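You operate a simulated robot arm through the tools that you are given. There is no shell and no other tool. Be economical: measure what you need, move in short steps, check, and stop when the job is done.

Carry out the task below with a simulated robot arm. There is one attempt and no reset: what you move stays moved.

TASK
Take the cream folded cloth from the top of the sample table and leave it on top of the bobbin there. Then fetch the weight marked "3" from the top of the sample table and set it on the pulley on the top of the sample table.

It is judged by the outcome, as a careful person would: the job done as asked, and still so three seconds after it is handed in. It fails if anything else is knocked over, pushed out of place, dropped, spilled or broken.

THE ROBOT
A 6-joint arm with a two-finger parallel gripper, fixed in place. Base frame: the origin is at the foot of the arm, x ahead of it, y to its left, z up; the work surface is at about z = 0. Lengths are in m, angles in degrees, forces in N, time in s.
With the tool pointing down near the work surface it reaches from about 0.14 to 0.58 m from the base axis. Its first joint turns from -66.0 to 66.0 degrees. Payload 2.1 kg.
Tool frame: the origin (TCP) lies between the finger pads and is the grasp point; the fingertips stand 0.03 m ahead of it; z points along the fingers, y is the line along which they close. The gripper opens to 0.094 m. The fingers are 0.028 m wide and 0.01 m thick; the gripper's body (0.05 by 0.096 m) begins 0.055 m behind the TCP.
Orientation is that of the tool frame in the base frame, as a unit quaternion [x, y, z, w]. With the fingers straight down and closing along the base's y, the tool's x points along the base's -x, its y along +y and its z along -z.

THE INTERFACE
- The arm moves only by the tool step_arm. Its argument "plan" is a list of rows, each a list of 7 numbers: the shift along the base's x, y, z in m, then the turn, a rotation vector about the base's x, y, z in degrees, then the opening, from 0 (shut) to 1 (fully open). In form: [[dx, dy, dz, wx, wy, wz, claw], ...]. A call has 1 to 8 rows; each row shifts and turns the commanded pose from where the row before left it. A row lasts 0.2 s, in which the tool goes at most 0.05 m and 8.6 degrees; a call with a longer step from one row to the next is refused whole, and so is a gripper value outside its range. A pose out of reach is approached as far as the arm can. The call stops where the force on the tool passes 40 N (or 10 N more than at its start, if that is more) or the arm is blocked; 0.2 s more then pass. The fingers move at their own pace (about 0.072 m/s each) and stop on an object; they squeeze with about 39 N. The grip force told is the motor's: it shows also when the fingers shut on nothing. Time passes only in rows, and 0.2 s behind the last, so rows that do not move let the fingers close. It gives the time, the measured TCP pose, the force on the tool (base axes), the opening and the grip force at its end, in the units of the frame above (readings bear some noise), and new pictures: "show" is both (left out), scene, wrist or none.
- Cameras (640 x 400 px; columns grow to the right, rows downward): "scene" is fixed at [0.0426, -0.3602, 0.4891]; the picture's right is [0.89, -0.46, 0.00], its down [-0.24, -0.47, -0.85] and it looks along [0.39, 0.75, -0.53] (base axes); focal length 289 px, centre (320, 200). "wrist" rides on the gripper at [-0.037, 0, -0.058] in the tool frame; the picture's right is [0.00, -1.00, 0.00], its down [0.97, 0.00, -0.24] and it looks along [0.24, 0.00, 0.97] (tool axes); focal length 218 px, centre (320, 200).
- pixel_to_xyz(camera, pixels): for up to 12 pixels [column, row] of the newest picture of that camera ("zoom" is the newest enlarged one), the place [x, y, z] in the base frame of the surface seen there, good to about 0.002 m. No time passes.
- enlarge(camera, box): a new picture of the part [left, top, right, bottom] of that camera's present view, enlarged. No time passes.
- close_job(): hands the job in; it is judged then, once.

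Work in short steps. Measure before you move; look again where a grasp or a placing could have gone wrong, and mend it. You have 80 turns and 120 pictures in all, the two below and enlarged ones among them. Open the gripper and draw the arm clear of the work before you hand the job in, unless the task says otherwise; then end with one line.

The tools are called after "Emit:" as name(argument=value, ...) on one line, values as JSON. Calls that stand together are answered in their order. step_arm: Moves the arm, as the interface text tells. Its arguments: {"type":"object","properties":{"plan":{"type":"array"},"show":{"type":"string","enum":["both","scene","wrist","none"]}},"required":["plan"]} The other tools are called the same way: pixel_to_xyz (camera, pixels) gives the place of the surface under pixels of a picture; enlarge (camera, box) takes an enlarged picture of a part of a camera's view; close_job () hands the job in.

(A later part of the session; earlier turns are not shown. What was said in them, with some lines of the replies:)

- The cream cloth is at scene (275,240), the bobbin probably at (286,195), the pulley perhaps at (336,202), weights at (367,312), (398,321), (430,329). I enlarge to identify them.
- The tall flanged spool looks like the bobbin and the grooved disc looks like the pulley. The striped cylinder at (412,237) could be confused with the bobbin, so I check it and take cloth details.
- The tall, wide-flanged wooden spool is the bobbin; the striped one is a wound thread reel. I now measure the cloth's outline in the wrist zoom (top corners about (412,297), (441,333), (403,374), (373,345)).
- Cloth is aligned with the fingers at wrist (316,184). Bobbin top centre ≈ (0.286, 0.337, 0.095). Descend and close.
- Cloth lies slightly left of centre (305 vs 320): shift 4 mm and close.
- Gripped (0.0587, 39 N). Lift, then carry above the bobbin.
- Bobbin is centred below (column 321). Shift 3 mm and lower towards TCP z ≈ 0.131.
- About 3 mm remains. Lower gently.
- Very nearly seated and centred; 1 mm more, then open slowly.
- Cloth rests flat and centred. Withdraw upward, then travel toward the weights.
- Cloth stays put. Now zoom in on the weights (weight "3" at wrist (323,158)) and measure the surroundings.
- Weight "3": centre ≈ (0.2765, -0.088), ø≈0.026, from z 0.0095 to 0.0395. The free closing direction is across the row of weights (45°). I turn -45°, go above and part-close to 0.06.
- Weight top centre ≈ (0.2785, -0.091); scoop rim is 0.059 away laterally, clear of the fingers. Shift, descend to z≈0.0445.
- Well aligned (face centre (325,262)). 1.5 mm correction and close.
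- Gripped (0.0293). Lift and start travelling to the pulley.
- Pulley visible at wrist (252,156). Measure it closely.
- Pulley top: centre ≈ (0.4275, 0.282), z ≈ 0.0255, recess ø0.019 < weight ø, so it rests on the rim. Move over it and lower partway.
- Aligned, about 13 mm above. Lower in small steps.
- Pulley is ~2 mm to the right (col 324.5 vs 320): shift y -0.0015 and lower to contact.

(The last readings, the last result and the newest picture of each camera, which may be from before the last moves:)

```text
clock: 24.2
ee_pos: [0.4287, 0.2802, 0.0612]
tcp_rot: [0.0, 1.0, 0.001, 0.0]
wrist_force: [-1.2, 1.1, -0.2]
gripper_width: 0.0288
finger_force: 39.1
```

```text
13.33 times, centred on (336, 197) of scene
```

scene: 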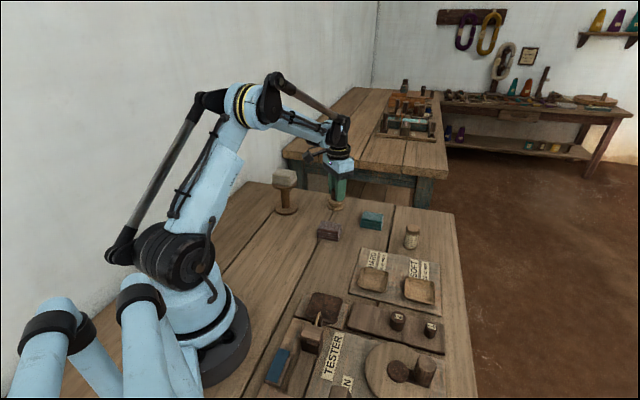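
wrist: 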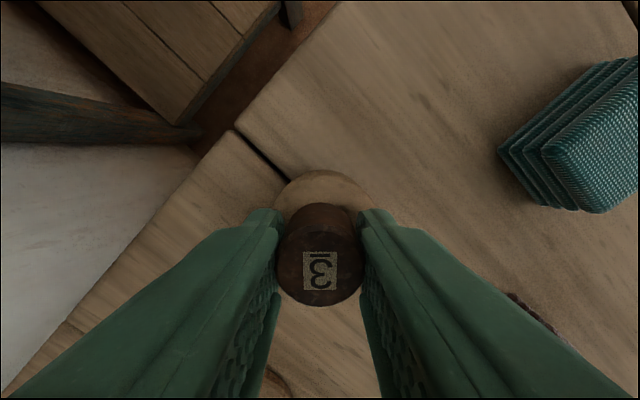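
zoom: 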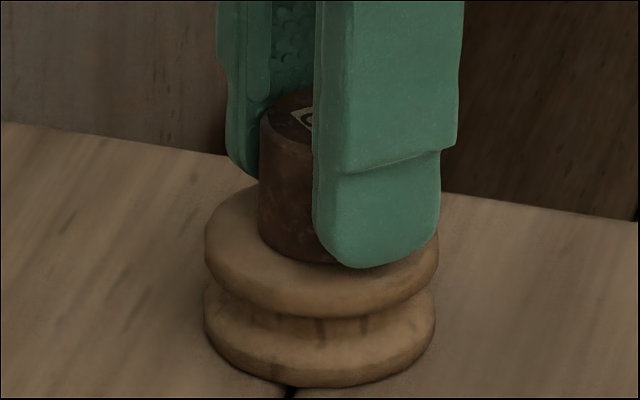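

Force shift indicates contact, and the weight looks centred. Another 0.5 mm and open gently.

Emit:
step_arm(plan=[[0, 0, -0.0005, 0, 0, 0, 0.15], [0, 0, 0, 0, 0, 0, 0.36], [0, 0, 0, 0, 0, 0, 0.45], [0, 0, 0, 0, 0, 0, 0.6], [0, 0, 0, 0, 0, 0, 0.6]])

Emit:
enlarge(camera="scene", box=[316, 182, 356, 212])

```text
clock: 25.4
ee_pos: [0.4292, 0.2811, 0.0587]
tcp_rot: [0.0, 1.0, 0.0, 0.0]
wrist_force: [-0.2, 0.2, 0.2]
gripper_width: 0.0564
finger_force: 0.1
```

scene: 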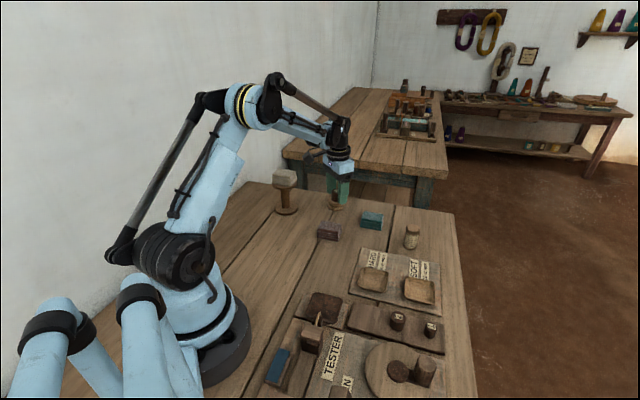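
wrist: 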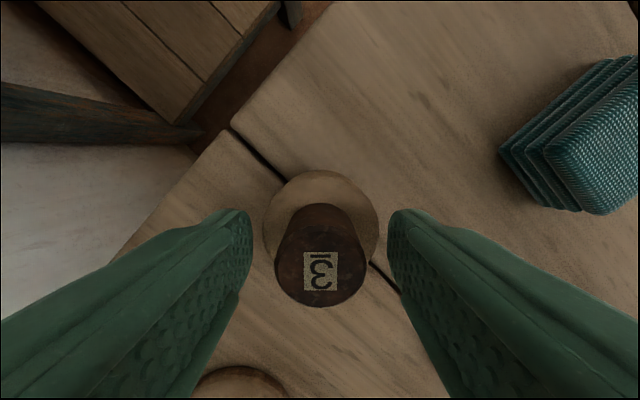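

```text
13.33 times, centred on (336, 197) of scene
```

zoom: 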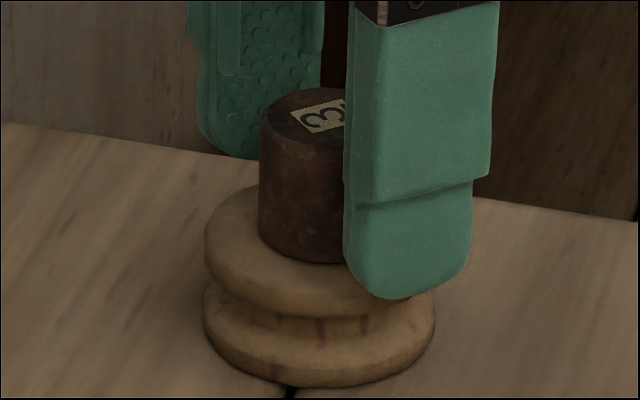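

The weight stands on the pulley, released. Withdraw straight up, then back toward the middle.

Emit:
step_arm(plan=[[0, 0, 0.02, 0, 0, 0, 0.6], [0, 0, 0.04, 0, 0, 0, 0.6], [0, 0, 0.045, 0, 0, 0, 0.6], [0, 0, 0.045, 0, 0, 0, 0.6], [0, 0, 0.045, 0, 0, 0, 0.8], [-0.015, -0.045, 0.01, 0, 0, 0, 1], [-0.015, -0.045, 0, 0, 0, 0, 1], [-0.015, -0.045, 0, 0, 0, 0, 1]])

Emit:
enlarge(camera="scene", box=[250, 160, 378, 240])

```text
clock: 27.2
ee_pos: [0.3818, 0.1463, 0.2646]
tcp_rot: [-0.001, 1.0, 0.001, 0.0]
wrist_force: [-0.3, -0.4, 0.6]
gripper_width: 0.0941
finger_force: 0.0
```

scene: 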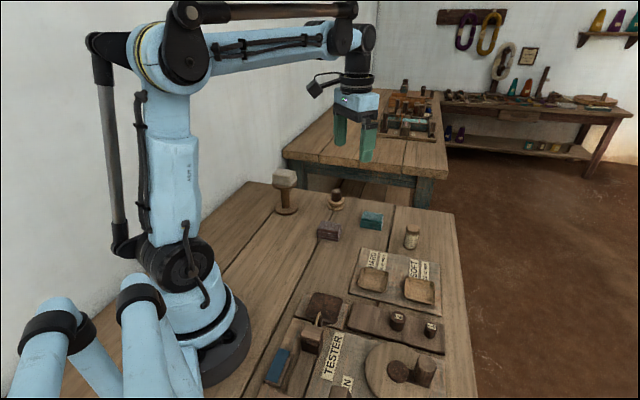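
wrist: 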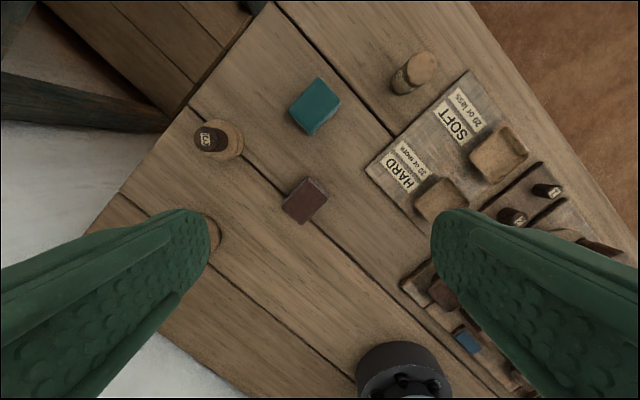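

```text
5.00 times, centred on (314, 200) of scene
```

zoom: 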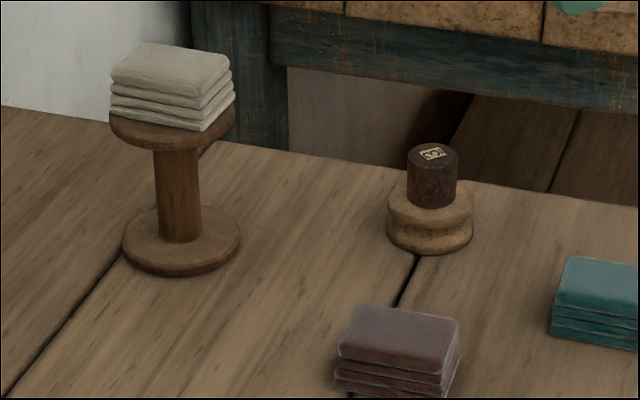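

Both items are stably in place, the arm is clear and the gripper is open. I hand the job in.

Emit:
close_job()

```text
The job is handed in.
```

The cream cloth is on top of the bobbin and the weight marked "3" is on the pulley; in the last pictures both sat steady and nothing else looked moved. I took the tall, wide-flanged spool to be the bobbin, not the striped thread reel.
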